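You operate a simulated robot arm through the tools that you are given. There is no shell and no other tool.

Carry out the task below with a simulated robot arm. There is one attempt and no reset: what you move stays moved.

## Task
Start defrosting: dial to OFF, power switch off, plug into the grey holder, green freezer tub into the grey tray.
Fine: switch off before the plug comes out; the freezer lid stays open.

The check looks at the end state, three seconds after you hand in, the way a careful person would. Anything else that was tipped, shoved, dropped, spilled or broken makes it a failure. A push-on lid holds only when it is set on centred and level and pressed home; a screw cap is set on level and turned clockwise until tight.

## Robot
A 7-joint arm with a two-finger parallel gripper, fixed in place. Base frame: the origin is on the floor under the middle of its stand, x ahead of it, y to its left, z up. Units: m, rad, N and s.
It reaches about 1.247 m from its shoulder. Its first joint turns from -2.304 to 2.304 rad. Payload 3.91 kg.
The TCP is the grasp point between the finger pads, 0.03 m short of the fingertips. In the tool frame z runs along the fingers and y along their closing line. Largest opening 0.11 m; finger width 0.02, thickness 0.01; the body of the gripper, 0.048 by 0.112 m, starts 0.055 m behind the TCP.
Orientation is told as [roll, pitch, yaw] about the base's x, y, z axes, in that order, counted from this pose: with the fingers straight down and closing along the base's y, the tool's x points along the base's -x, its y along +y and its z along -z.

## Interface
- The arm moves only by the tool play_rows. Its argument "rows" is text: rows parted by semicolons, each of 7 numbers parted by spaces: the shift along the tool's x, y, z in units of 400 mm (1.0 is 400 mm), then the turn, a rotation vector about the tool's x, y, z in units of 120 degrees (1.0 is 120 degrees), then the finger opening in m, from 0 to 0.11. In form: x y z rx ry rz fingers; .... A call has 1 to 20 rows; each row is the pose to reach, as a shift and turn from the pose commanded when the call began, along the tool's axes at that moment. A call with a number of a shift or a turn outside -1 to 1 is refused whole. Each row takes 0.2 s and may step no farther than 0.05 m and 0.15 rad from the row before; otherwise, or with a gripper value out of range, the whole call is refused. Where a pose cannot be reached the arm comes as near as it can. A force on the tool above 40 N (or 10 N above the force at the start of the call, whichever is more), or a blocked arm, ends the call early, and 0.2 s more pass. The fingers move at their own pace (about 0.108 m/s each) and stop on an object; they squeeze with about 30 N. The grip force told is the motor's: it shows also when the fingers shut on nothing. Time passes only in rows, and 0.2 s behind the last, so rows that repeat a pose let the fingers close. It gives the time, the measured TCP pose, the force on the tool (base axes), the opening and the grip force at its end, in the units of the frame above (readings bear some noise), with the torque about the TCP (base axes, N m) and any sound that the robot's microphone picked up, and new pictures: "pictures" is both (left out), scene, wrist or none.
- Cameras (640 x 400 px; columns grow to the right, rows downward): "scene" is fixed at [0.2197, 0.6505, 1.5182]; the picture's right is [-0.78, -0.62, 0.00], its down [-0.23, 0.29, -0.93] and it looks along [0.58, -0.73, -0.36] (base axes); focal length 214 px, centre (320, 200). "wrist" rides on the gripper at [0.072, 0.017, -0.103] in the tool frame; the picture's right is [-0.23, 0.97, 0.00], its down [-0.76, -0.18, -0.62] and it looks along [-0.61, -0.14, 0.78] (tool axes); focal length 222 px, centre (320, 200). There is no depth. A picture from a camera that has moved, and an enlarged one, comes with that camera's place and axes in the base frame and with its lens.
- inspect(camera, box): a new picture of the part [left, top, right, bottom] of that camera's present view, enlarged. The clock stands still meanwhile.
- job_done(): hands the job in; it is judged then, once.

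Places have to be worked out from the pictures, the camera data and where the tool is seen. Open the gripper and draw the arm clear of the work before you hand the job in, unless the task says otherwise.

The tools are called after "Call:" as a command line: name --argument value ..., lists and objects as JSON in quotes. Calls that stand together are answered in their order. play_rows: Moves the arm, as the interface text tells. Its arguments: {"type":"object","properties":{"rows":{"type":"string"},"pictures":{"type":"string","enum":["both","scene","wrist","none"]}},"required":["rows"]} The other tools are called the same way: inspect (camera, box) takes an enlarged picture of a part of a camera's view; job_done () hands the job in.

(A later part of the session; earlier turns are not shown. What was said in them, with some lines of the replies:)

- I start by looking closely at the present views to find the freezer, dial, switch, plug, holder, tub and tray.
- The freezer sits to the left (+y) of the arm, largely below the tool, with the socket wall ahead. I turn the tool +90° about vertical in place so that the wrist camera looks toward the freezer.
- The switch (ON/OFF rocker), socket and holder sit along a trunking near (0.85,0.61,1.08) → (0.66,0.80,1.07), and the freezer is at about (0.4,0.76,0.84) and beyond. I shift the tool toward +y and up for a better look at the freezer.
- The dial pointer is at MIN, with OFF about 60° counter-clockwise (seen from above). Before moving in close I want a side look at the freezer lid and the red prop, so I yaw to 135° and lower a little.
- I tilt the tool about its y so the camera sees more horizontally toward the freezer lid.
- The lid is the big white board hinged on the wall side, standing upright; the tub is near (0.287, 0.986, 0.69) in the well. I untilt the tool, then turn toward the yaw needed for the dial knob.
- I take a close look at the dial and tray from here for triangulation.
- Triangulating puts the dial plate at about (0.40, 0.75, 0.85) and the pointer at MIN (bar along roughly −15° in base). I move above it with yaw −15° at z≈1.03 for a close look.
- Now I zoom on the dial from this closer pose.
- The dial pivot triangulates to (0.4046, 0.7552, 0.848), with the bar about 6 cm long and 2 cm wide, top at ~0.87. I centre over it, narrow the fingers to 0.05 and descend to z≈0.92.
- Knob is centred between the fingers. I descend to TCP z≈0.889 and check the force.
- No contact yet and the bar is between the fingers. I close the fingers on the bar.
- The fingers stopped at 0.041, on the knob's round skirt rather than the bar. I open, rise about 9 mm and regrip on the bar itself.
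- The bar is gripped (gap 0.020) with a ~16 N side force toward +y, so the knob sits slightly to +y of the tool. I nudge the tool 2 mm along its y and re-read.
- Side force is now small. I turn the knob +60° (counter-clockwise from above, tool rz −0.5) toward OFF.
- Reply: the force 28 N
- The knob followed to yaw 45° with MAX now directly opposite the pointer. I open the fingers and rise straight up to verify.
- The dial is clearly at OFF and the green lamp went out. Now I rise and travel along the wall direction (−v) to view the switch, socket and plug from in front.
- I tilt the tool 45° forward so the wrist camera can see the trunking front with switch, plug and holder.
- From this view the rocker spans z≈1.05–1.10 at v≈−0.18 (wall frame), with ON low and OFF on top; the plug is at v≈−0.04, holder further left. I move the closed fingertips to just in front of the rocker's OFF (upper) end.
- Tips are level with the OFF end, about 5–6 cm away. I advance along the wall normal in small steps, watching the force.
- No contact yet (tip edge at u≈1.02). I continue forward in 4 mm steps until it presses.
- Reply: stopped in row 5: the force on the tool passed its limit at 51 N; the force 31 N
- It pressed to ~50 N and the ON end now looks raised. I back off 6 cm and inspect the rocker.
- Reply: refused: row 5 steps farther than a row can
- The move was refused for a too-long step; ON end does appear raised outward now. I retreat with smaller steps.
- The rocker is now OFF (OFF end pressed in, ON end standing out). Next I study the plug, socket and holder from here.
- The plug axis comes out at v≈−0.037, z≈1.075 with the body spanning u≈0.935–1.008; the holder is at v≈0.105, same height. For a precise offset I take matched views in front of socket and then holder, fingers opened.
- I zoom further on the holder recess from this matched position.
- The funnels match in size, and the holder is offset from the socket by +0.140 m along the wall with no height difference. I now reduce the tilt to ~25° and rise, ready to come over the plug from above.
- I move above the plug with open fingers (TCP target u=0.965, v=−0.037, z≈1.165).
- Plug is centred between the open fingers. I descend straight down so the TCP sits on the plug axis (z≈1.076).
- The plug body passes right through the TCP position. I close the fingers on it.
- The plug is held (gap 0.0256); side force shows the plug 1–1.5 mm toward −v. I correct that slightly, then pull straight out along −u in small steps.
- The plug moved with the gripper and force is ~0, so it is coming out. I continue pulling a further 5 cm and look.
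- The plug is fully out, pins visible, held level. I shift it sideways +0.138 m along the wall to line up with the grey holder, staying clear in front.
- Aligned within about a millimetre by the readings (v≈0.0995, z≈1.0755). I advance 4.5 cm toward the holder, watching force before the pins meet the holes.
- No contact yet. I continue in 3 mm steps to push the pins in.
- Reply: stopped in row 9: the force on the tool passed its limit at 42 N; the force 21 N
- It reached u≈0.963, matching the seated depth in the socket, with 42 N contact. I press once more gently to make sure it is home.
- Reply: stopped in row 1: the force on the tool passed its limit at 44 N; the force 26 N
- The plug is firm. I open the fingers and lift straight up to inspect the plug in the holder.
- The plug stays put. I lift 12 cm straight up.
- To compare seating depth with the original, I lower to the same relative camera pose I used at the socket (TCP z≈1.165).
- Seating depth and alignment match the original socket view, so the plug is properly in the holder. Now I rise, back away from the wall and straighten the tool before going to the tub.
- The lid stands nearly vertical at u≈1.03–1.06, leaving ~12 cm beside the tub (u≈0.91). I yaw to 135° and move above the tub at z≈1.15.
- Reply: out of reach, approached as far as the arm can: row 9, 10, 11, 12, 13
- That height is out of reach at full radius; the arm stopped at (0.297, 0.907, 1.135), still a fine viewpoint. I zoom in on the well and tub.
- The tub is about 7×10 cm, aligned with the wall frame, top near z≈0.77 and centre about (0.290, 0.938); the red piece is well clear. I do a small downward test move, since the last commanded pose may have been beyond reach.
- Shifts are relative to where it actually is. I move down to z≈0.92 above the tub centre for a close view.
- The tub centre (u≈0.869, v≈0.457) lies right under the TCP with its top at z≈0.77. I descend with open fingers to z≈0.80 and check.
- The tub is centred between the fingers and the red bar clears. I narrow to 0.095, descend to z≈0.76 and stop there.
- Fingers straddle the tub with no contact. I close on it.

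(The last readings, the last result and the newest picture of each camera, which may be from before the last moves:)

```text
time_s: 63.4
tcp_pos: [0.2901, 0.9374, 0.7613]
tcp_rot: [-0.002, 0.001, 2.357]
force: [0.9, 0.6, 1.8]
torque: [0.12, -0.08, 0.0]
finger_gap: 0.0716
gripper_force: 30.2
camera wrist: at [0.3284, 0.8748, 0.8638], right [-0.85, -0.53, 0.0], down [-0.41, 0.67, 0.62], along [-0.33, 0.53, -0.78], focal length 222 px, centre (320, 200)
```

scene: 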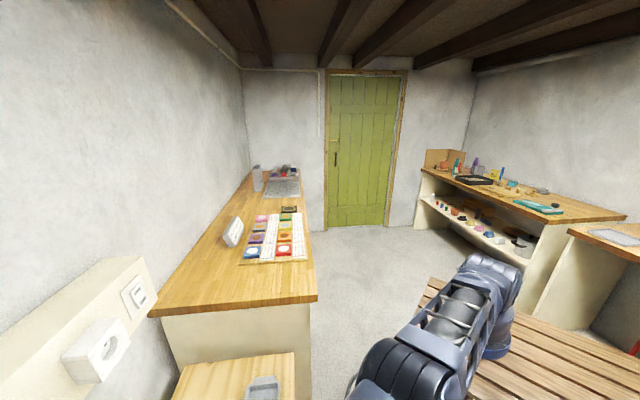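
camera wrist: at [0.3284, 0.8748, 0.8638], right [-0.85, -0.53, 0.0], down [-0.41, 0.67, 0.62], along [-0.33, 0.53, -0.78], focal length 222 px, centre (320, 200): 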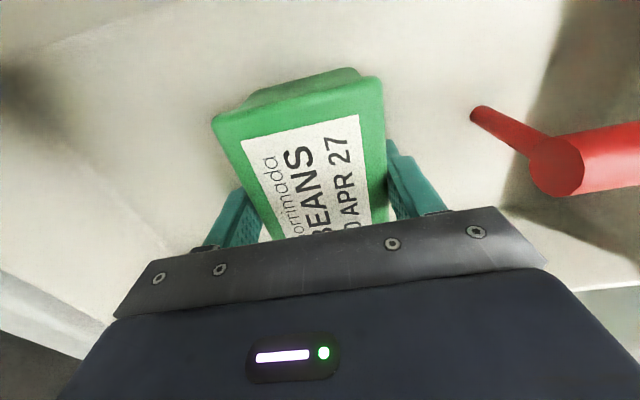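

Gripped at 0.0716. I lift 3 cm slowly to see that the tub comes free.

Call:
play_rows --rows "0 0 -0.0125 0 0 0 0.05; 0 0 -0.025 0 0 0 0.05; 0 0 -0.05 0 0 0 0.05; 0 0 -0.075 0 0 0 0.05; 0 0 -0.075 0 0 0 0.05" --pictures "wrist"

```text
time_s: 64.6
tcp_pos: [0.2901, 0.9382, 0.791]
tcp_rot: [0.003, 0.003, 2.356]
force: [-0.8, 0.2, 0.1]
torque: [-0.01, 0.01, -0.02]
finger_gap: 0.0716
gripper_force: 29.8
camera wrist: at [0.3282, 0.8754, 0.8937], right [-0.85, -0.53, 0.0], down [-0.41, 0.67, 0.62], along [-0.33, 0.53, -0.78], focal length 222 px, centre (320, 200)
```

wrist: 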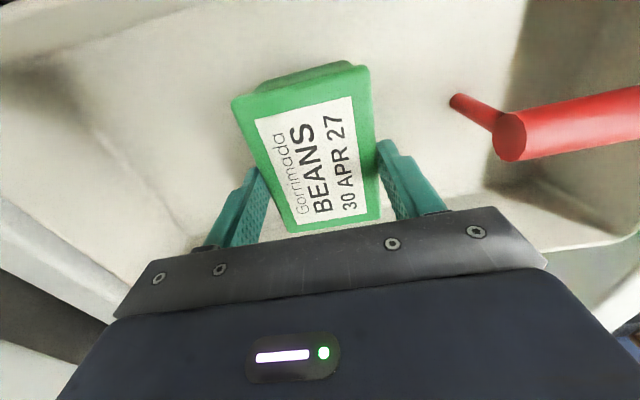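

The tub looks to have stayed on the floor while the fingers slid up along it. I look closely before doing anything else.

Call:
inspect --camera "wrist" --box '[200, 40, 440, 240]'

```text
2.00 times, centred on (320, 140) of wrist
camera zoom: at [0.3282, 0.8754, 0.8937], right [-0.85, -0.53, 0.0], down [-0.41, 0.67, 0.62], along [-0.33, 0.53, -0.78], focal length 444 px, centre (320, 320)
```

zoom: 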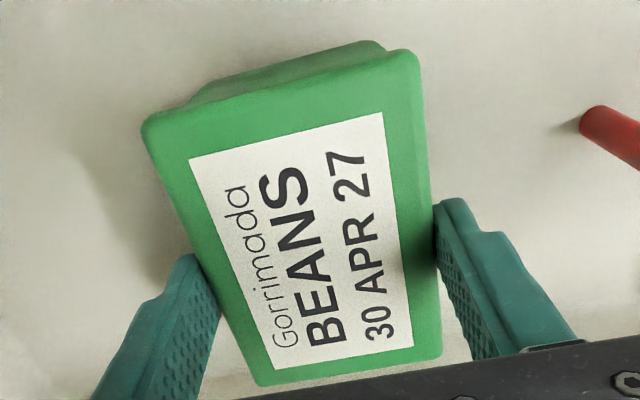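

The fingertips are now only at the lid rim, so they slid up the sides. I reopen, go lower for a fuller grip (TCP z≈0.754) and then lift in a tiny step to read the load.

Call:
play_rows --rows "0 0 0 0 0 0 0.085; 0 0 0 0 0 0 0.095; 0 0 0.05 0 0 0 0.095; 0 0 0.0925 0 0 0 0.095; 0 0 0.0925 0 0 0 0.095" --pictures "wrist"

```text
time_s: 65.8
tcp_pos: [0.2901, 0.9367, 0.7535]
tcp_rot: [0.001, 0.002, 2.357]
force: [0.2, 0.0, 0.1]
torque: [-0.01, -0.01, 0.05]
finger_gap: 0.0951
gripper_force: 0.0
camera wrist: at [0.3291, 0.8743, 0.8562], right [-0.85, -0.53, 0.0], down [-0.41, 0.67, 0.62], along [-0.33, 0.53, -0.78], focal length 222 px, centre (320, 200)
```

wrist: 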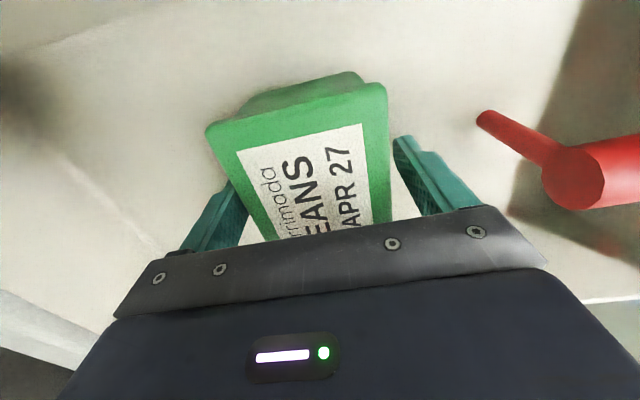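

I close fully and lift only 6 mm to read the force during the pull.

Call:
play_rows --rows "0 0 0 0 0 0 0.07; 0 0 0 0 0 0 0.03; 0 0 0 0 0 0 0.0; 0 0 0 0 0 0 0; 0 0 0 0 0 0 0" --pictures "none"

Call:
play_rows --rows "0 0 -0.0075 0 0 0 0; 0 0 -0.015 0 0 0 0" --pictures "wrist"

```text
time_s: 67.0
tcp_pos: [0.2915, 0.9364, 0.7522]
tcp_rot: [0.003, 0.0, 2.355]
force: [0.0, -0.8, 0.0]
torque: [0.09, 0.03, -0.01]
finger_gap: 0.0717
gripper_force: 30.2
```

```text
time_s: 67.6
tcp_pos: [0.291, 0.9376, 0.7595]
tcp_rot: [0.002, 0.002, 2.357]
force: [0.4, 0.5, -3.5]
torque: [-0.03, -0.01, 0.03]
finger_gap: 0.072
gripper_force: 29.7
camera wrist: at [0.3292, 0.8747, 0.8619], right [-0.85, -0.53, 0.0], down [-0.41, 0.67, 0.62], along [-0.33, 0.53, -0.78], focal length 222 px, centre (320, 200)
```

wrist: 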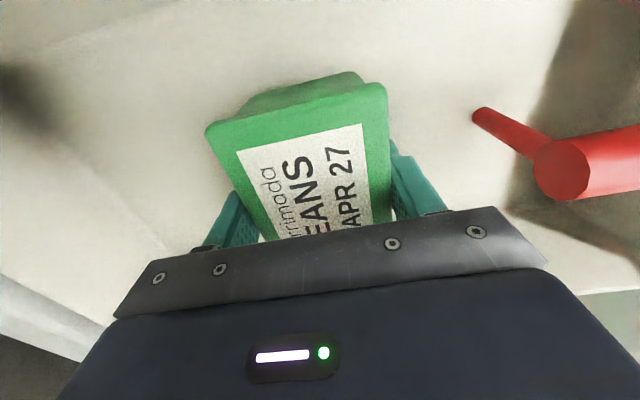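

Now the tub rises with the gripper (−3.5 N load, i.e. its weight). I lift slowly by another 4 cm and check that it holds.

Call:
play_rows --rows "0 0 -0.015 0 0 0 0; 0 0 -0.03 0 0 0 0; 0 0 -0.05 0 0 0 0; 0 0 -0.07 0 0 0 0; 0 0 -0.085 0 0 0 0; 0 0 -0.1 0 0 0 0; 0 0 -0.1 0 0 0 0" --pictures "wrist"

```text
time_s: 69.2
tcp_pos: [0.2901, 0.9382, 0.8005]
tcp_rot: [0.002, 0.003, 2.357]
force: [0.2, -0.3, -2.5]
torque: [0.02, -0.01, 0.01]
finger_gap: 0.0719
gripper_force: 29.8
camera wrist: at [0.3289, 0.8748, 0.9027], right [-0.85, -0.53, 0.0], down [-0.41, 0.67, 0.62], along [-0.33, 0.53, -0.78], focal length 222 px, centre (320, 200)
```

wrist: 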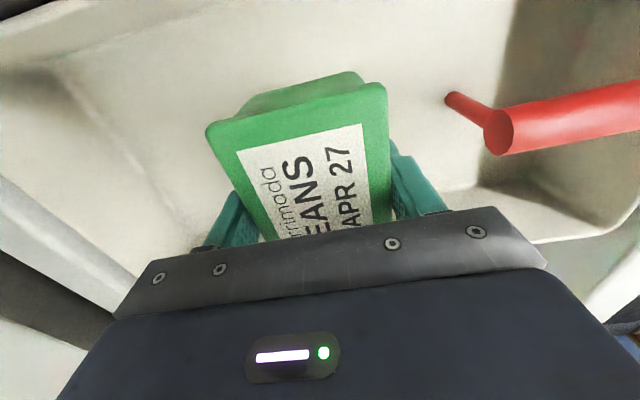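

The tub is securely held. I raise it to z≈0.98 and carry it over the panel toward the stool, staying on the room side of the cable.

Call:
play_rows --rows "0 0 -0.08 0 0 0 0; 0 0 -0.17 0 0 0 0; 0 0 -0.26 0 0 0 0; 0 0 -0.35 0 0 0 0; 0 0.01 -0.43 0 0 0 0; 0.04 0.05 -0.45 0 0 0 0; 0.12 0.09 -0.45 0 0 0 0; 0.2 0.13 -0.45 0 0 0 0; 0.28 0.17 -0.45 0 0 0 0; 0.36 0.21 -0.45 0 0 0 0; 0.44 0.25 -0.45 0 0 0 0; 0.53 0.29 -0.45 0 0 0 0; 0.62 0.3215 -0.45 0 0 0 0; 0.71 0.3215 -0.45 0 0 0 0; 0.8 0.3215 -0.45 0 0 0 0; 0.87 0.3215 -0.45 0 0 0 0; 0.895 0.3215 -0.45 0 0 0 0; 0.895 0.3215 -0.45 0 0 0 0" --pictures "both"

```text
time_s: 73.0
tcp_pos: [0.4516, 0.5935, 0.9805]
tcp_rot: [0.001, 0.002, 2.358]
force: [0.7, 0.0, -2.7]
torque: [0.0, 0.01, 0.0]
finger_gap: 0.0717
gripper_force: 29.4
camera wrist: at [0.4913, 0.532, 1.0833], right [-0.85, -0.53, 0.0], down [-0.41, 0.67, 0.62], along [-0.33, 0.53, -0.78], focal length 222 px, centre (320, 200)
```

scene: 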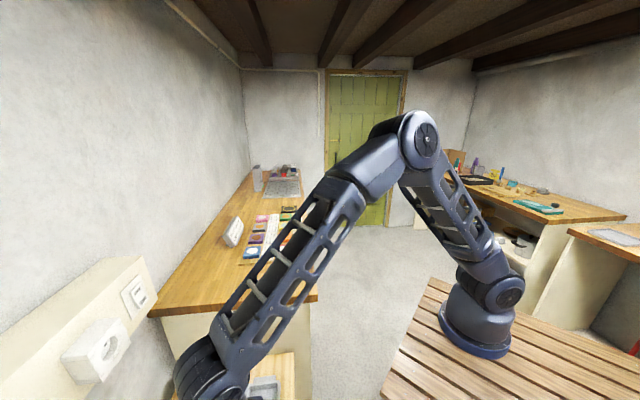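
wrist: 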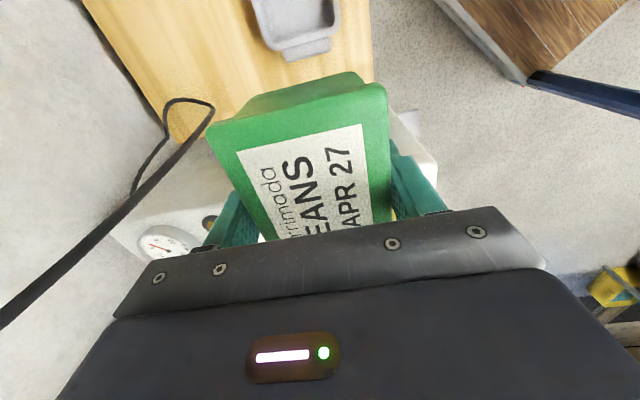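

Still held well. Before placing I want a clear close view of the tray, so I move beside it (smaller u) where the tub does not hide it.

Call:
play_rows --rows "0.08 0.05 0 0 0 0 0; 0.16 0.1 0 0 0 0 0; 0.24 0.15 0 0 0 0 0; 0.32 0.2 0 0 0 0 0; 0.375 0.2225 0 0 0 0 0; 0.375 0.2225 0 0 0 0 0" --pictures "wrist"

Call:
inspect --camera "wrist" --box '[100, 0, 300, 125]'

```text
time_s: 74.4
tcp_pos: [0.4978, 0.423, 0.9803]
tcp_rot: [0.001, 0.003, 2.357]
force: [-0.4, 0.8, -3.5]
torque: [0.02, -0.02, 0.0]
finger_gap: 0.0719
gripper_force: 29.5
camera wrist: at [0.5358, 0.3612, 1.0829], right [-0.85, -0.53, 0.0], down [-0.41, 0.67, 0.62], along [-0.33, 0.53, -0.78], focal length 222 px, centre (320, 200)
```

wrist: 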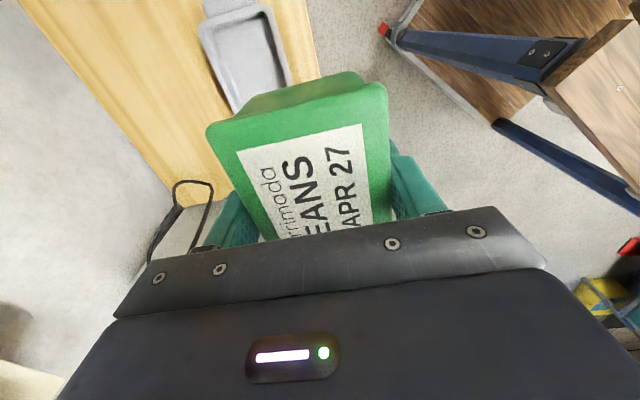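

```text
3.20 times, centred on (200, 62) of wrist
camera zoom: at [0.5358, 0.3612, 1.0829], right [-0.85, -0.53, 0.0], down [-0.41, 0.67, 0.62], along [-0.33, 0.53, -0.78], focal length 711 px, centre (704, 640)
```

zoom: 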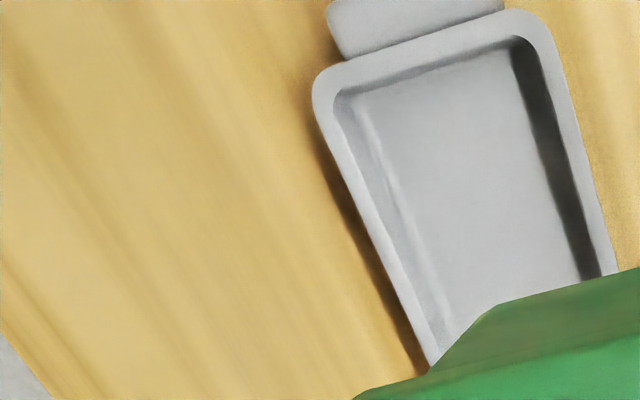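

The tray's inner width (~0.089) is too narrow for tub plus fingers (0.092), so with this low grip the fingertips would land on the rim. I will set the tub back down in the freezer basket and regrip it about 2.5 cm higher; first I retrace the path.

Call:
play_rows --rows "-0.08 -0.05 0 0 0 0 0; -0.16 -0.1 0 0 0 0 0; -0.24 -0.15 0 0 0 0 0; -0.32 -0.2 0 0 0 0 0; -0.375 -0.2225 0 0 0 0 0; -0.375 -0.2225 0 0 0 0 0" --pictures "none"

Call:
play_rows --rows "-0.08 0 0 0 0 0 0; -0.17 0 0 0 0 0 0; -0.26 -0.02 0 0 0 0 0; -0.35 -0.05 0 0 0 0 0; -0.43 -0.09 0 0 0 0 0; -0.51 -0.13 0 0 0 0 0; -0.59 -0.17 0 0 0 0 0; -0.67 -0.21 0 0 0 0 0; -0.75 -0.25 0 0 0 0 0; -0.83 -0.29 0 0 0 0 0; -0.895 -0.3215 0 0 0 0 0; -0.895 -0.3215 0 0 0 0 0; -0.895 -0.3215 0.1 0 0 0 0; -0.895 -0.3215 0.2 0 0 0 0; -0.895 -0.3215 0.3 0 0 0 0; -0.895 -0.3215 0.38 0 0 0 0; -0.895 -0.3215 0.38 0 0 0 0" --pictures "wrist"

```text
time_s: 75.8
tcp_pos: [0.4537, 0.5919, 0.9794]
tcp_rot: [0.001, 0.001, 2.355]
force: [0.1, 0.0, -3.6]
torque: [0.01, 0.0, -0.01]
finger_gap: 0.072
gripper_force: 30.1
```

```text
time_s: 79.4
tcp_pos: [0.2892, 0.9378, 0.8283]
tcp_rot: [0.001, 0.002, 2.356]
force: [0.8, 0.4, -3.1]
torque: [-0.01, 0.03, -0.01]
finger_gap: 0.072
gripper_force: 30.2
camera wrist: at [0.3282, 0.8758, 0.9306], right [-0.85, -0.53, 0.0], down [-0.41, 0.67, 0.62], along [-0.33, 0.53, -0.78], focal length 222 px, centre (320, 200)
```

wrist: 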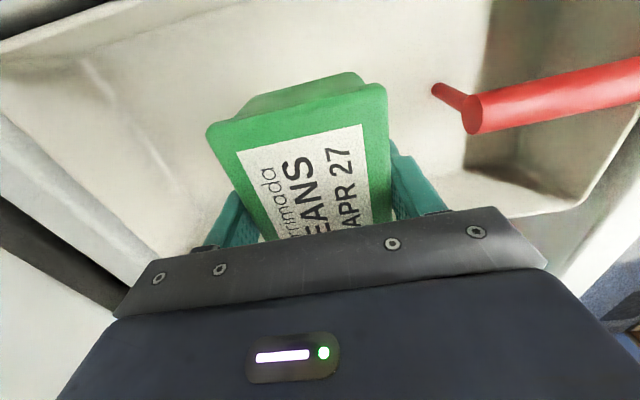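

Back over the basket with the tub firmly held. I lower it to its original height (74 mm), the last bit slowly.

Call:
play_rows --rows "0 0 0.06 0 0 0 0; 0 0 0.12 0 0 0 0; 0 0 0.155 0 0 0 0; 0 0 0.165 0 0 0 0; 0 0 0.175 0 0 0 0; 0 0 0.181 0 0 0 0; 0 0 0.184 0 0 0 0; 0 0 0.184 0 0 0 0" --pictures "none"

```text
time_s: 81.2
tcp_pos: [0.2895, 0.9364, 0.754]
tcp_rot: [0.003, 0.002, 2.355]
force: [1.1, -0.3, -2.9]
torque: [-0.01, 0.01, -0.03]
finger_gap: 0.0719
gripper_force: 30.6
```

Still carrying the tub's weight, so I lower in 1 mm steps until it rests.

Call:
play_rows --rows "0 0 0.0025 0 0 0 0; 0 0 0.005 0 0 0 0; 0 0 0.005 0 0 0 0" --pictures "none"

```text
time_s: 82.0
tcp_pos: [0.2912, 0.9369, 0.7533]
tcp_rot: [0.0, 0.002, 2.357]
force: [-1.4, -2.3, 11.1]
torque: [-0.59, -0.44, -0.11]
finger_gap: 0.0718
gripper_force: 30.1
```

It is resting on the basket floor. I open, rise 27 mm, check, and regrip near the rim.

Call:
play_rows --rows "0 0 0 0 0 0 0.08; 0 0 0 0 0 0 0.09; 0 0 0 0 0 0 0.09; 0 0 -0.035 0 0 0 0.09; 0 0 -0.0675 0 0 0 0.09; 0 0 -0.0675 0 0 0 0.09" --pictures "wrist"

```text
time_s: 83.4
tcp_pos: [0.2906, 0.937, 0.7795]
tcp_rot: [0.001, 0.002, 2.357]
force: [0.4, 0.0, -0.6]
torque: [-0.05, 0.0, -0.01]
finger_gap: 0.0899
gripper_force: 0.0
camera wrist: at [0.3292, 0.874, 0.8826], right [-0.85, -0.53, 0.0], down [-0.41, 0.67, 0.62], along [-0.33, 0.53, -0.78], focal length 222 px, centre (320, 200)
```

wrist: 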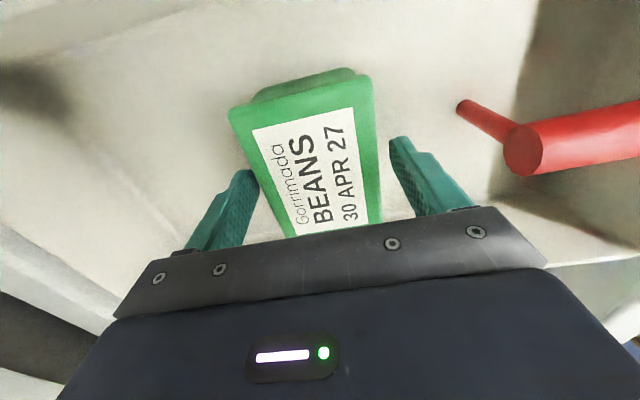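

Good view; fingertips reach about 2 cm down the sides. I close and do a small 8 mm test lift.

Call:
play_rows --rows "0 0 0 0 0 0 0.07; 0 0 0 0 0 0 0.03; 0 0 0 0 0 0 0.0; 0 0 0 0 0 0 0; 0 0 -0.005 0 0 0 0; 0 0 -0.01 0 0 0 0; 0 0 -0.015 0 0 0 0; 0 0 -0.02 0 0 0 0; 0 0 -0.02 0 0 0 0" --pictures "wrist"

```text
time_s: 85.4
tcp_pos: [0.2907, 0.9358, 0.7869]
tcp_rot: [0.003, 0.002, 2.356]
force: [0.1, 0.5, -3.2]
torque: [-0.01, 0.03, 0.01]
finger_gap: 0.0721
gripper_force: 30.2
camera wrist: at [0.3288, 0.8741, 0.8899], right [-0.85, -0.53, 0.0], down [-0.41, 0.67, 0.62], along [-0.33, 0.53, -0.78], focal length 222 px, centre (320, 200)
```

wrist: 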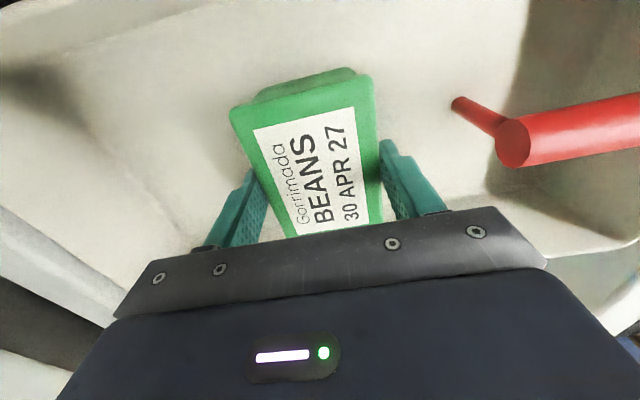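

The higher grip holds (−3.2 N). I raise to z≈1.0 and carry it the same way back toward the tray.

Call:
play_rows --rows "0 0 -0.06 0 0 0 0; 0 0 -0.14 0 0 0 0; 0 0 -0.22 0 0 0 0; 0 0 -0.3 0 0 0 0; 0 0 -0.38 0 0 0 0; 0 0 -0.46 0 0 0 0; 0 0.02 -0.525 0 0 0 0; 0.05 0.06 -0.525 0 0 0 0; 0.13 0.1 -0.525 0 0 0 0; 0.21 0.14 -0.525 0 0 0 0; 0.29 0.18 -0.525 0 0 0 0; 0.37 0.22 -0.525 0 0 0 0; 0.46 0.26 -0.525 0 0 0 0; 0.55 0.3 -0.525 0 0 0 0; 0.64 0.3215 -0.525 0 0 0 0; 0.73 0.3215 -0.525 0 0 0 0; 0.82 0.3215 -0.525 0 0 0 0; 0.895 0.3215 -0.525 0 0 0 0; 0.895 0.3215 -0.525 0 0 0 0" --pictures "wrist"

```text
time_s: 89.4
tcp_pos: [0.4537, 0.593, 0.9953]
tcp_rot: [0.002, 0.002, 2.358]
force: [-0.1, -0.9, -3.2]
torque: [0.01, 0.0, 0.04]
finger_gap: 0.0717
gripper_force: 30.4
camera wrist: at [0.4917, 0.531, 1.0988], right [-0.85, -0.53, 0.0], down [-0.41, 0.67, 0.62], along [-0.33, 0.53, -0.78], focal length 222 px, centre (320, 200)
```

wrist: 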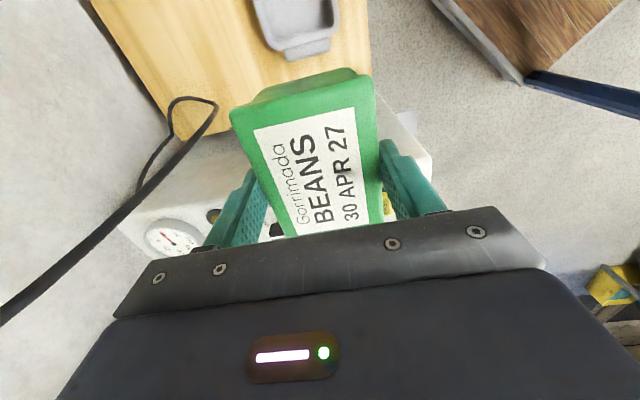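

Tub still secure. I move over the tray centre (u≈0.748, v≈−0.056) and lower to z≈0.85 for a look.

Call:
play_rows --rows "0.08 -0.005 0 0 0 0 0; 0.16 -0.01 0 0 0 0 0; 0.24 -0.015 0 0 0 0 0; 0.32 -0.0198 0 0 0 0 0; 0.386 -0.0198 0 0 0 0 0; 0.386 -0.0198 0.06 0 0 0 0; 0.386 -0.0198 0.14 0 0 0 0; 0.386 -0.0198 0.22 0 0 0 0; 0.386 -0.0198 0.3 0 0 0 0; 0.386 -0.0198 0.3625 0 0 0 0; 0.386 -0.0198 0.3625 0 0 0 0" --pictures "both"

Call:
inspect --camera "wrist" --box '[160, 0, 480, 200]'

Call:
inspect --camera "scene" --box '[160, 300, 320, 400]'

```text
time_s: 91.8
tcp_pos: [0.5671, 0.4903, 0.8531]
tcp_rot: [0.001, 0.001, 2.356]
force: [-0.7, 0.0, -3.1]
torque: [-0.02, -0.04, -0.03]
finger_gap: 0.0716
gripper_force: 30.4
camera wrist: at [0.6061, 0.4278, 0.9564], right [-0.85, -0.53, 0.0], down [-0.41, 0.67, 0.62], along [-0.33, 0.53, -0.78], focal length 222 px, centre (320, 200)
```

scene: 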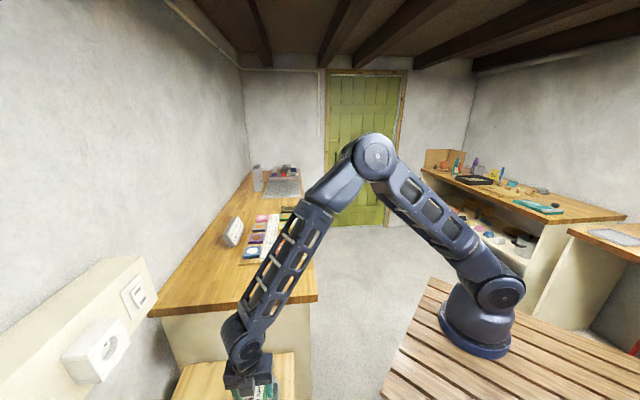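
wrist: 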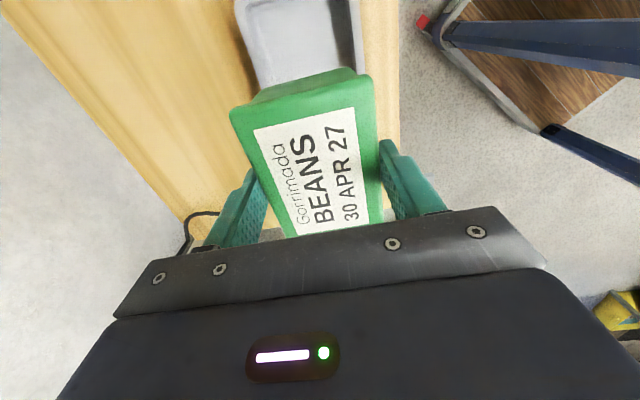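

```text
2.00 times, centred on (320, 100) of wrist
camera zoom: at [0.6061, 0.4278, 0.9564], right [-0.85, -0.53, 0.0], down [-0.41, 0.67, 0.62], along [-0.33, 0.53, -0.78], focal length 444 px, centre (320, 400)
```

zoom: 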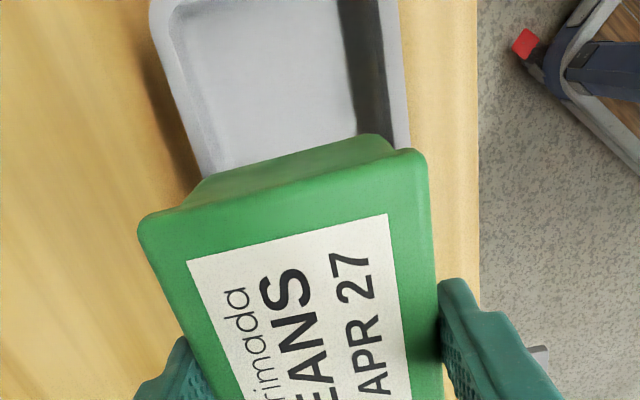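

```text
4.00 times, centred on (240, 350) of scene
camera zoom: at [0.2197, 0.6505, 1.5182], right [-0.78, -0.62, 0.0], down [-0.23, 0.29, -0.93], along [0.58, -0.73, -0.36], focal length 858 px, centre (640, -400)
```

zoom: 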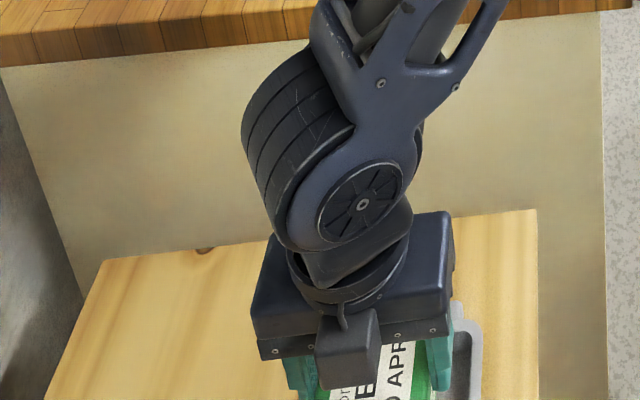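

Tray rim spans u≈0.695–0.802, centred under the tub. I lower to z≈0.765 (tub bottom just above the rim) and check.

Call:
play_rows --rows "0 0 0.06 0 0 0 0; 0 0 0.12 0 0 0 0; 0 0 0.17 0 0 0 0; 0 0 0.2 0 0 0 0; 0 0 0.22 0 0 0 0; 0 0 0.22 0 0 0 0" --pictures "both"

Call:
inspect --camera "wrist" --box '[160, 0, 480, 200]'

Call:
inspect --camera "scene" --box '[160, 300, 320, 400]'

```text
time_s: 93.2
tcp_pos: [0.5681, 0.4908, 0.7648]
tcp_rot: [0.003, 0.003, 2.355]
force: [0.4, 0.0, -2.7]
torque: [0.03, 0.01, 0.0]
finger_gap: 0.0718
gripper_force: 30.0
camera wrist: at [0.6066, 0.4275, 0.8674], right [-0.85, -0.53, 0.0], down [-0.41, 0.67, 0.62], along [-0.33, 0.53, -0.78], focal length 222 px, centre (320, 200)
```

scene: 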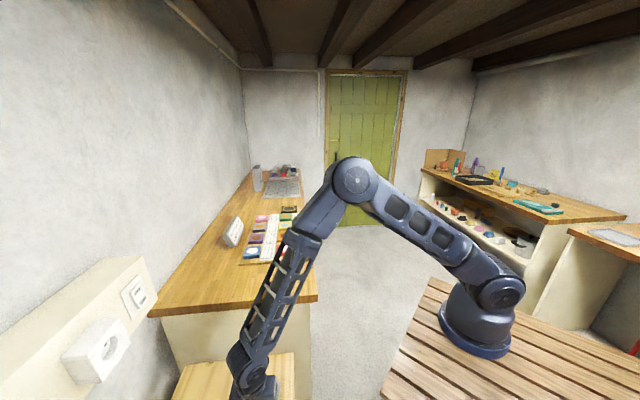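
wrist: 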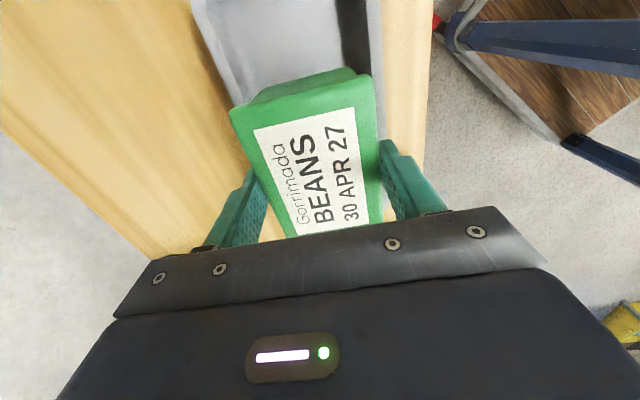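

```text
2.00 times, centred on (320, 100) of wrist
camera zoom: at [0.6066, 0.4275, 0.8674], right [-0.85, -0.53, 0.0], down [-0.41, 0.67, 0.62], along [-0.33, 0.53, -0.78], focal length 444 px, centre (320, 400)
```

zoom: 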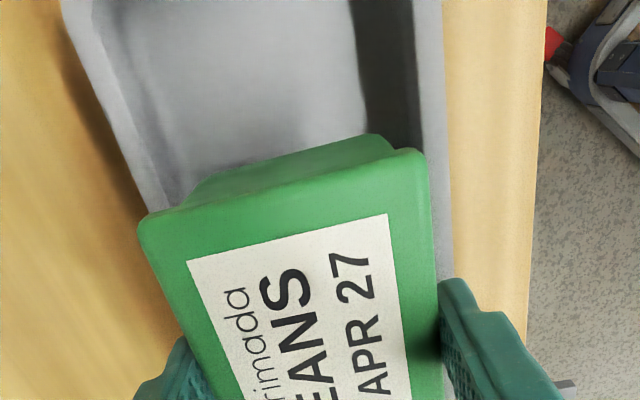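

```text
4.00 times, centred on (240, 350) of scene
camera zoom: at [0.2197, 0.6505, 1.5182], right [-0.78, -0.62, 0.0], down [-0.23, 0.29, -0.93], along [0.58, -0.73, -0.36], focal length 858 px, centre (640, -400)
```

zoom: 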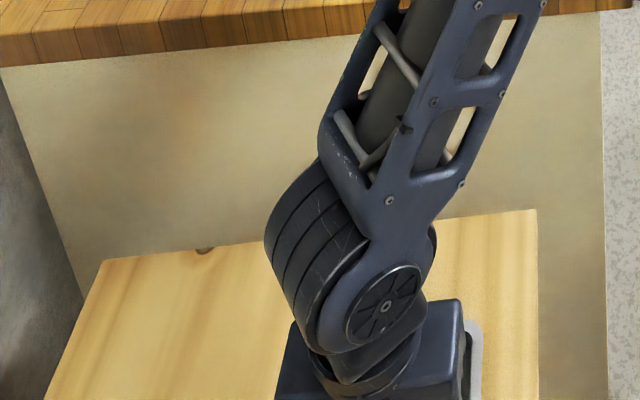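

Alignment is right: tray rim centre u≈0.748, tool u≈0.749. I lower in 2–3 mm steps, watching for touchdown.

Call:
play_rows --rows "0 0 0.0075 0 0 0 0; 0 0 0.015 0 0 0 0; 0 0 0.0225 0 0 0 0; 0 0 0.03 0 0 0 0; 0 0 0.03 0 0 0 0" --pictures "none"

Call:
play_rows --rows "0 0 0.005 0 0 0 0; 0 0 0.01 0 0 0 0; 0 0 0.01 0 0 0 0" --pictures "wrist"

```text
time_s: 94.4
tcp_pos: [0.5676, 0.4902, 0.752]
tcp_rot: [0.002, 0.001, 2.356]
force: [0.3, 1.0, -3.0]
torque: [-0.03, -0.02, 0.03]
finger_gap: 0.0716
gripper_force: 30.3
```

```text
time_s: 95.2
tcp_pos: [0.5672, 0.4897, 0.7485]
tcp_rot: [0.001, 0.002, 2.357]
force: [-0.4, -0.2, -2.8]
torque: [-0.01, 0.04, 0.05]
finger_gap: 0.0714
gripper_force: 30.2
camera wrist: at [0.6068, 0.427, 0.8515], right [-0.85, -0.53, 0.0], down [-0.41, 0.67, 0.62], along [-0.33, 0.53, -0.78], focal length 222 px, centre (320, 200)
```

wrist: 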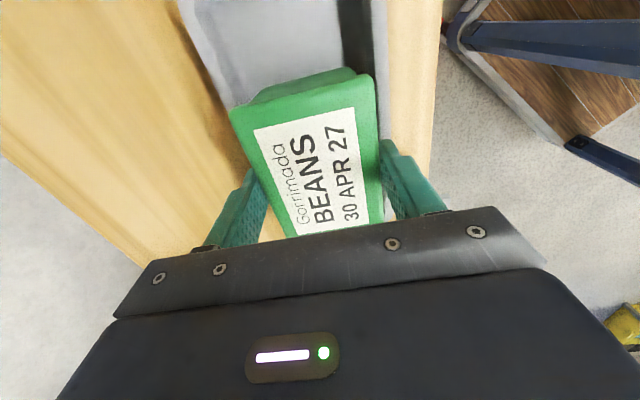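

Still hanging freely at z≈0.7485. I keep lowering in 2 mm steps.

Call:
play_rows --rows "0 0 0.005 0 0 0 0; 0 0 0.01 0 0 0 0; 0 0 0.01 0 0 0 0" --pictures "none"

Call:
play_rows --rows "0 0 0.005 0 0 0 0; 0 0 0.01 0 0 0 0; 0 0 0.01 0 0 0 0" --pictures "none"

```text
time_s: 96.0
tcp_pos: [0.5675, 0.4886, 0.7464]
tcp_rot: [0.002, 0.002, 2.357]
force: [1.1, 0.1, -3.0]
torque: [0.0, 0.01, -0.04]
finger_gap: 0.0719
gripper_force: 29.6
```

```text
time_s: 96.8
tcp_pos: [0.5666, 0.4898, 0.7421]
tcp_rot: [0.003, 0.002, 2.356]
force: [0.1, 1.3, -3.0]
torque: [0.02, -0.06, 0.02]
finger_gap: 0.0717
gripper_force: 30.0
```

No touchdown at z≈0.742 yet; the fingertips remain above the rim (0.695), so I continue.

Call:
play_rows --rows "0 0 0.005 0 0 0 0; 0 0 0.01 0 0 0 0; 0 0 0.01 0 0 0 0" --pictures "none"

Call:
play_rows --rows "0 0 0.004 0 0 0 0; 0 0 0.0075 0 0 0 0; 0 0 0.0075 0 0 0 0" --pictures "wrist"

```text
time_s: 97.6
tcp_pos: [0.5662, 0.4897, 0.7377]
tcp_rot: [0.001, 0.002, 2.355]
force: [-0.2, 0.6, -3.4]
torque: [0.01, 0.03, 0.03]
finger_gap: 0.0717
gripper_force: 29.8
```

```text
time_s: 98.4
tcp_pos: [0.5676, 0.4912, 0.7336]
tcp_rot: [0.001, 0.001, 2.356]
force: [1.1, 0.2, -3.2]
torque: [0.0, 0.01, -0.01]
finger_gap: 0.0718
gripper_force: 29.7
camera wrist: at [0.6062, 0.4274, 0.8368], right [-0.85, -0.53, 0.0], down [-0.41, 0.67, 0.62], along [-0.33, 0.53, -0.78], focal length 222 px, centre (320, 200)
```

wrist: 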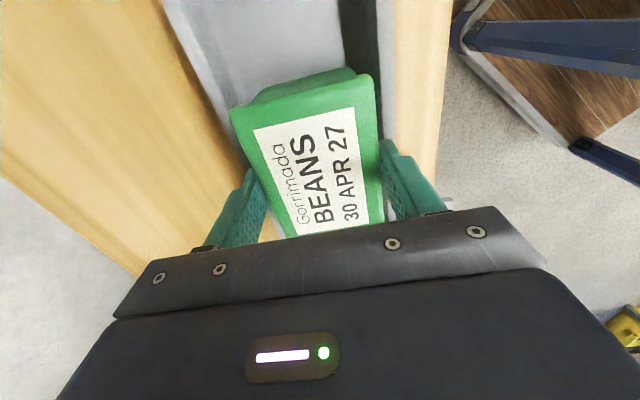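

I zoom to see how the fingers and tub stand relative to the tray rim.

Call:
inspect --camera "wrist" --box '[180, 60, 440, 245]'

```text
2.16 times, centred on (310, 152) of wrist
camera zoom: at [0.6062, 0.4274, 0.8368], right [-0.85, -0.53, 0.0], down [-0.41, 0.67, 0.62], along [-0.33, 0.53, -0.78], focal length 480 px, centre (342, 303)
```

zoom: 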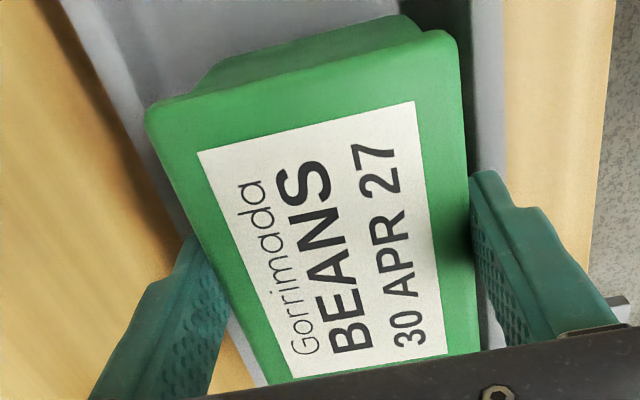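

Fingertips are about 9 mm above the rim. I continue lowering 3 mm at a time, at most 7 mm more.

Call:
play_rows --rows "0 0 0.004 0 0 0 0; 0 0 0.0075 0 0 0 0; 0 0 0.0075 0 0 0 0" --pictures "none"

```text
time_s: 99.2
tcp_pos: [0.5665, 0.4909, 0.7313]
tcp_rot: [0.001, 0.003, 2.355]
force: [-0.5, -0.5, 8.1]
torque: [-0.04, 0.08, 0.03]
finger_gap: 0.0717
gripper_force: 29.9
```

Touchdown: the tub rests on the tray floor (net ~11 N, no side torque). I open the fingers gently and then rise straight up.

Call:
play_rows --rows "0 0 0 0 0 0 0.074; 0 0 0 0 0 0 0.08; 0 0 0 0 0 0 0.09; 0 0 0 0 0 0 0.1; 0 0 0 0 0 0 0.1; 0 0 -0.05 0 0 0 0.1; 0 0 -0.12 0 0 0 0.1; 0 0 -0.22 0 0 0 0.1; 0 0 -0.32 0 0 0 0.1; 0 0 -0.32 0 0 0 0.1" --pictures "both"

Call:
inspect --camera "wrist" --box '[200, 0, 440, 150]'

```text
time_s: 101.4
tcp_pos: [0.568, 0.4901, 0.8594]
tcp_rot: [0.003, 0.001, 2.356]
force: [0.5, -0.5, -1.1]
torque: [0.01, 0.02, 0.03]
finger_gap: 0.1
gripper_force: 0.1
camera wrist: at [0.6064, 0.4287, 0.962], right [-0.85, -0.53, 0.0], down [-0.41, 0.67, 0.62], along [-0.33, 0.53, -0.78], focal length 222 px, centre (320, 200)
```

scene: 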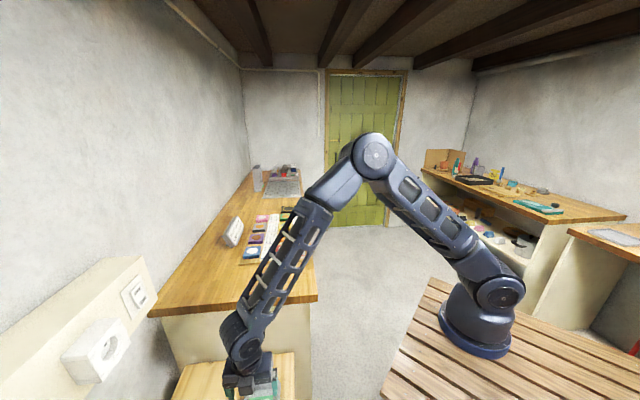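
wrist: 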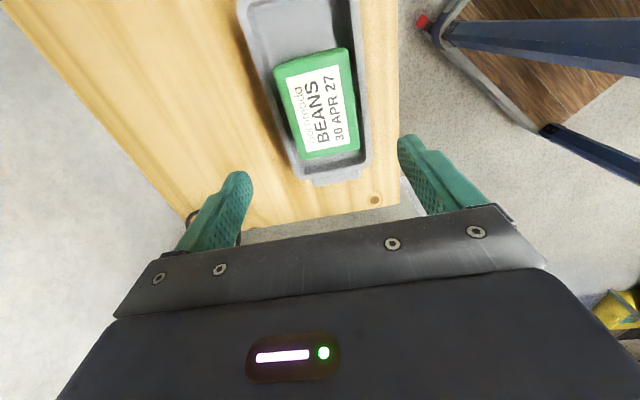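

```text
2.67 times, centred on (320, 75) of wrist
camera zoom: at [0.6064, 0.4287, 0.962], right [-0.85, -0.53, 0.0], down [-0.41, 0.67, 0.62], along [-0.33, 0.53, -0.78], focal length 592 px, centre (320, 533)
```

zoom: 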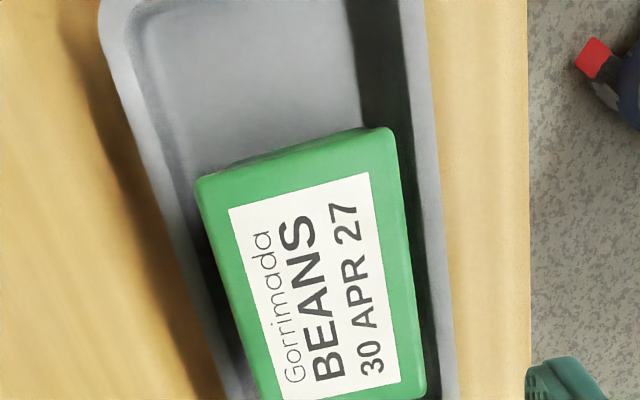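

The tub sits flat inside the grey tray. I raise the arm straight up, clear of everything.

Call:
play_rows --rows "0 0 -0.1 0 0 0 0.1; 0 0 -0.2 0 0 0 0.1; 0 0 -0.3 0 0 0 0.1; 0 0 -0.4 0 0 0 0.1; 0 0 -0.5 0 0 0 0.1; 0 0 -0.6 0 0 0 0.1; 0 0 -0.7 0 0 0 0.1; 0 0 -0.8 0 0 0 0.1; 0.05 0.1 -0.9 0 0 0 0.1; 0.1 0.2 -0.9 0 0 0 0.1; 0.1 0.3 -0.9 0 0 0 0.1; 0.1 0.4 -0.9 0 0 0 0.1; 0.1 0.4 -0.9 0 0 0 0.1" --pictures "both"

```text
refused: row 9 steps farther than a row can; nothing moved
```

Row 9 was too long a step; I redo it with smaller increments.

Call:
play_rows --rows "0 0 -0.1 0 0 0 0.1; 0 0 -0.2 0 0 0 0.1; 0 0 -0.3 0 0 0 0.1; 0 0 -0.4 0 0 0 0.1; 0 0 -0.5 0 0 0 0.1; 0 0 -0.6 0 0 0 0.1; 0 0 -0.7 0 0 0 0.1; 0 0 -0.8 0 0 0 0.1; 0 0 -0.9 0 0 0 0.1; 0.03 0.09 -0.9 0 0 0 0.1; 0.06 0.18 -0.9 0 0 0 0.1; 0.09 0.27 -0.9 0 0 0 0.1; 0.1 0.36 -0.9 0 0 0 0.1; 0.1 0.36 -0.9 0 0 0 0.1" --pictures "both"

```text
time_s: 104.4
tcp_pos: [0.4927, 0.3583, 1.2204]
tcp_rot: [0.002, 0.003, 2.355]
force: [-0.3, -1.0, 0.2]
torque: [0.0, 0.06, -0.03]
finger_gap: 0.1
gripper_force: 0.1
camera wrist: at [0.5312, 0.2958, 1.3228], right [-0.85, -0.53, 0.0], down [-0.41, 0.67, 0.62], along [-0.33, 0.53, -0.78], focal length 222 px, centre (320, 200)
```

scene: 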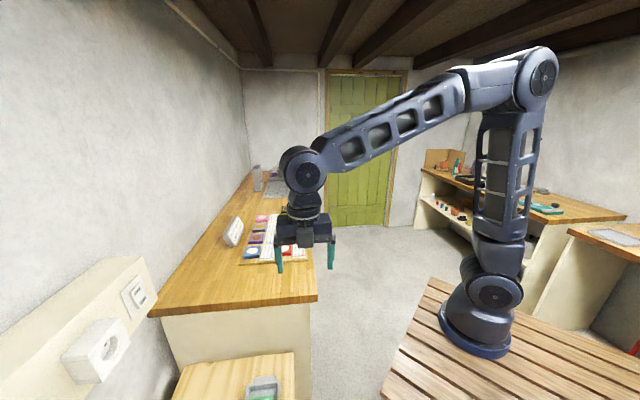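
wrist: 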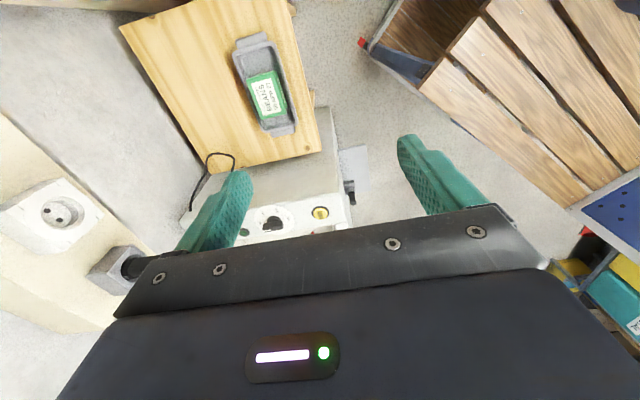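

Call:
inspect --camera "wrist" --box '[190, 10, 350, 140]'

Call:
inspect --camera "scene" --box '[40, 260, 300, 400]'

```text
3.08 times, centred on (270, 75) of wrist
camera zoom: at [0.5312, 0.2958, 1.3228], right [-0.85, -0.53, 0.0], down [-0.41, 0.67, 0.62], along [-0.33, 0.53, -0.78], focal length 684 px, centre (474, 585)
```

zoom: 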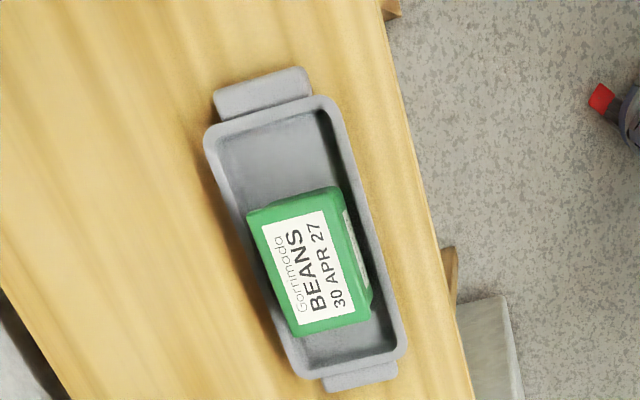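

```text
2.46 times, centred on (170, 330) of scene
camera zoom: at [0.2197, 0.6505, 1.5182], right [-0.78, -0.62, 0.0], down [-0.23, 0.29, -0.93], along [0.58, -0.73, -0.36], focal length 528 px, centre (689, -120)
```

zoom: 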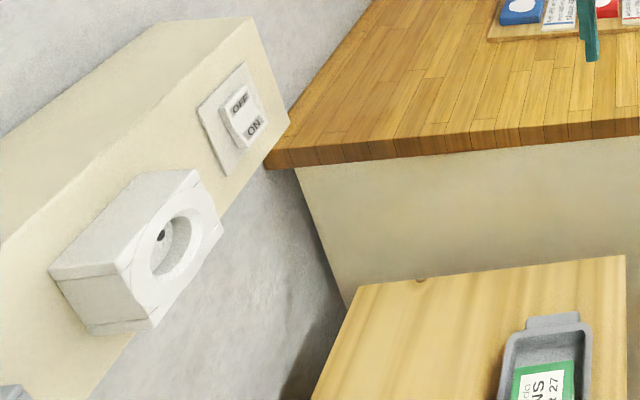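

The tub sits level within the tray, switch is OFF. I turn back toward the freezer for a last check of dial, plug and lid from a clear position.

Call:
play_rows --rows "-0.06 0.013 -0.03 0 0 0.0536 0.1; -0.12 0.026 -0.06 0 0 0.107 0.1; -0.18 0.039 -0.09 0 0 0.161 0.1; -0.24 0.052 -0.12 0 0 0.214 0.1; -0.3 0.065 -0.15 0 0 0.268 0.1; -0.36 0.078 -0.18 0 0 0.321 0.1; -0.415 0.09 -0.2 0 0 0.375 0.1; -0.415 0.09 -0.2 0 0 0.375 0.1" --pictures "both"

Call:
inspect --camera "wrist" --box '[240, 50, 480, 250]'

Call:
inspect --camera "wrist" --box '[0, 100, 300, 300]'

```text
time_s: 106.2
tcp_pos: [0.3505, 0.4559, 1.2978]
tcp_rot: [0.001, 0.002, 1.57]
force: [-0.4, 0.2, 0.2]
torque: [-0.04, -0.01, -0.02]
finger_gap: 0.1005
gripper_force: 0.0
camera wrist: at [0.3338, 0.3838, 1.3996], right [-0.97, 0.23, 0.0], down [0.18, 0.76, 0.62], along [0.14, 0.61, -0.78], focal length 222 px, centre (320, 200)
```

scene: 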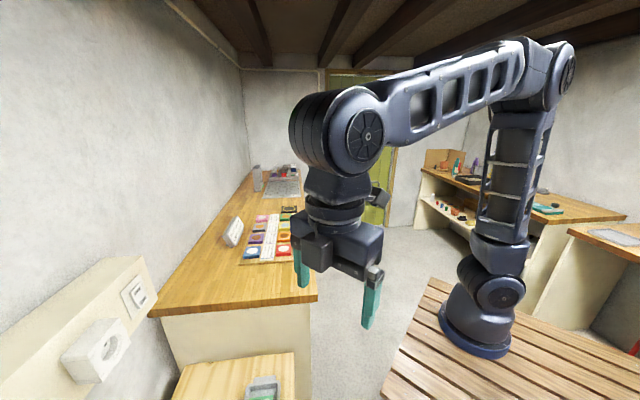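
wrist: 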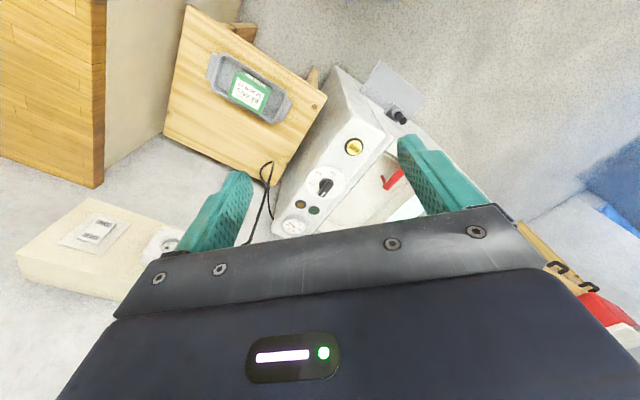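

```text
2.00 times, centred on (360, 150) of wrist
camera zoom: at [0.3338, 0.3838, 1.3996], right [-0.97, 0.23, 0.0], down [0.18, 0.76, 0.62], along [0.14, 0.61, -0.78], focal length 444 px, centre (240, 300)
```

zoom: 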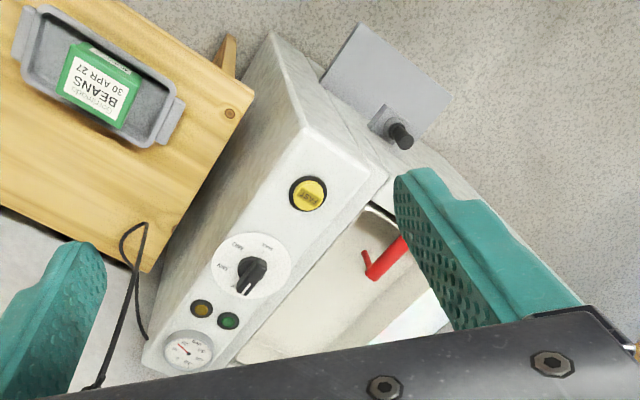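

```text
2.00 times, centred on (150, 200) of wrist
camera zoom: at [0.3338, 0.3838, 1.3996], right [-0.97, 0.23, 0.0], down [0.18, 0.76, 0.62], along [0.14, 0.61, -0.78], focal length 444 px, centre (660, 200)
```

zoom: 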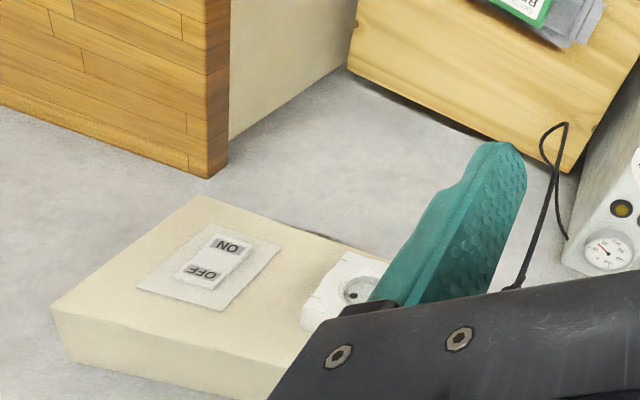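

Dial points to OFF, switch is OFF, plug is in the grey holder, tub is in the grey tray, the freezer remains open, and the open gripper is drawn clear. I hand in the job.

Call:
job_done

```text
The job is handed in.
```

I finished the defrost setup and handed the job in; the result of the check hasn't come back.

- **Dial:** turned from MIN to OFF. The pointer lines up with the OFF mark, and the green lamp went out when I turned it.
- **Power switch:** pressed to OFF before the plug was touched.
- **Plug:** pulled from the white socket and pushed into the grey holder, to the same depth it had in the socket.
- **Tub:** the green tub sits level in the grey tray.
- **Freezer lid:** never touched. It was standing open when I last saw it, while working over the freezer; it was out of frame in the final view.

My first grip on the tub slipped, leaving it on the freezer floor. My second grip was too low for the fingers to fit inside the tray, so I set the tub back in the freezer and gripped it higher. I saw nothing tipped, shoved or dropped. The gripper is open and the arm is clear of the work.
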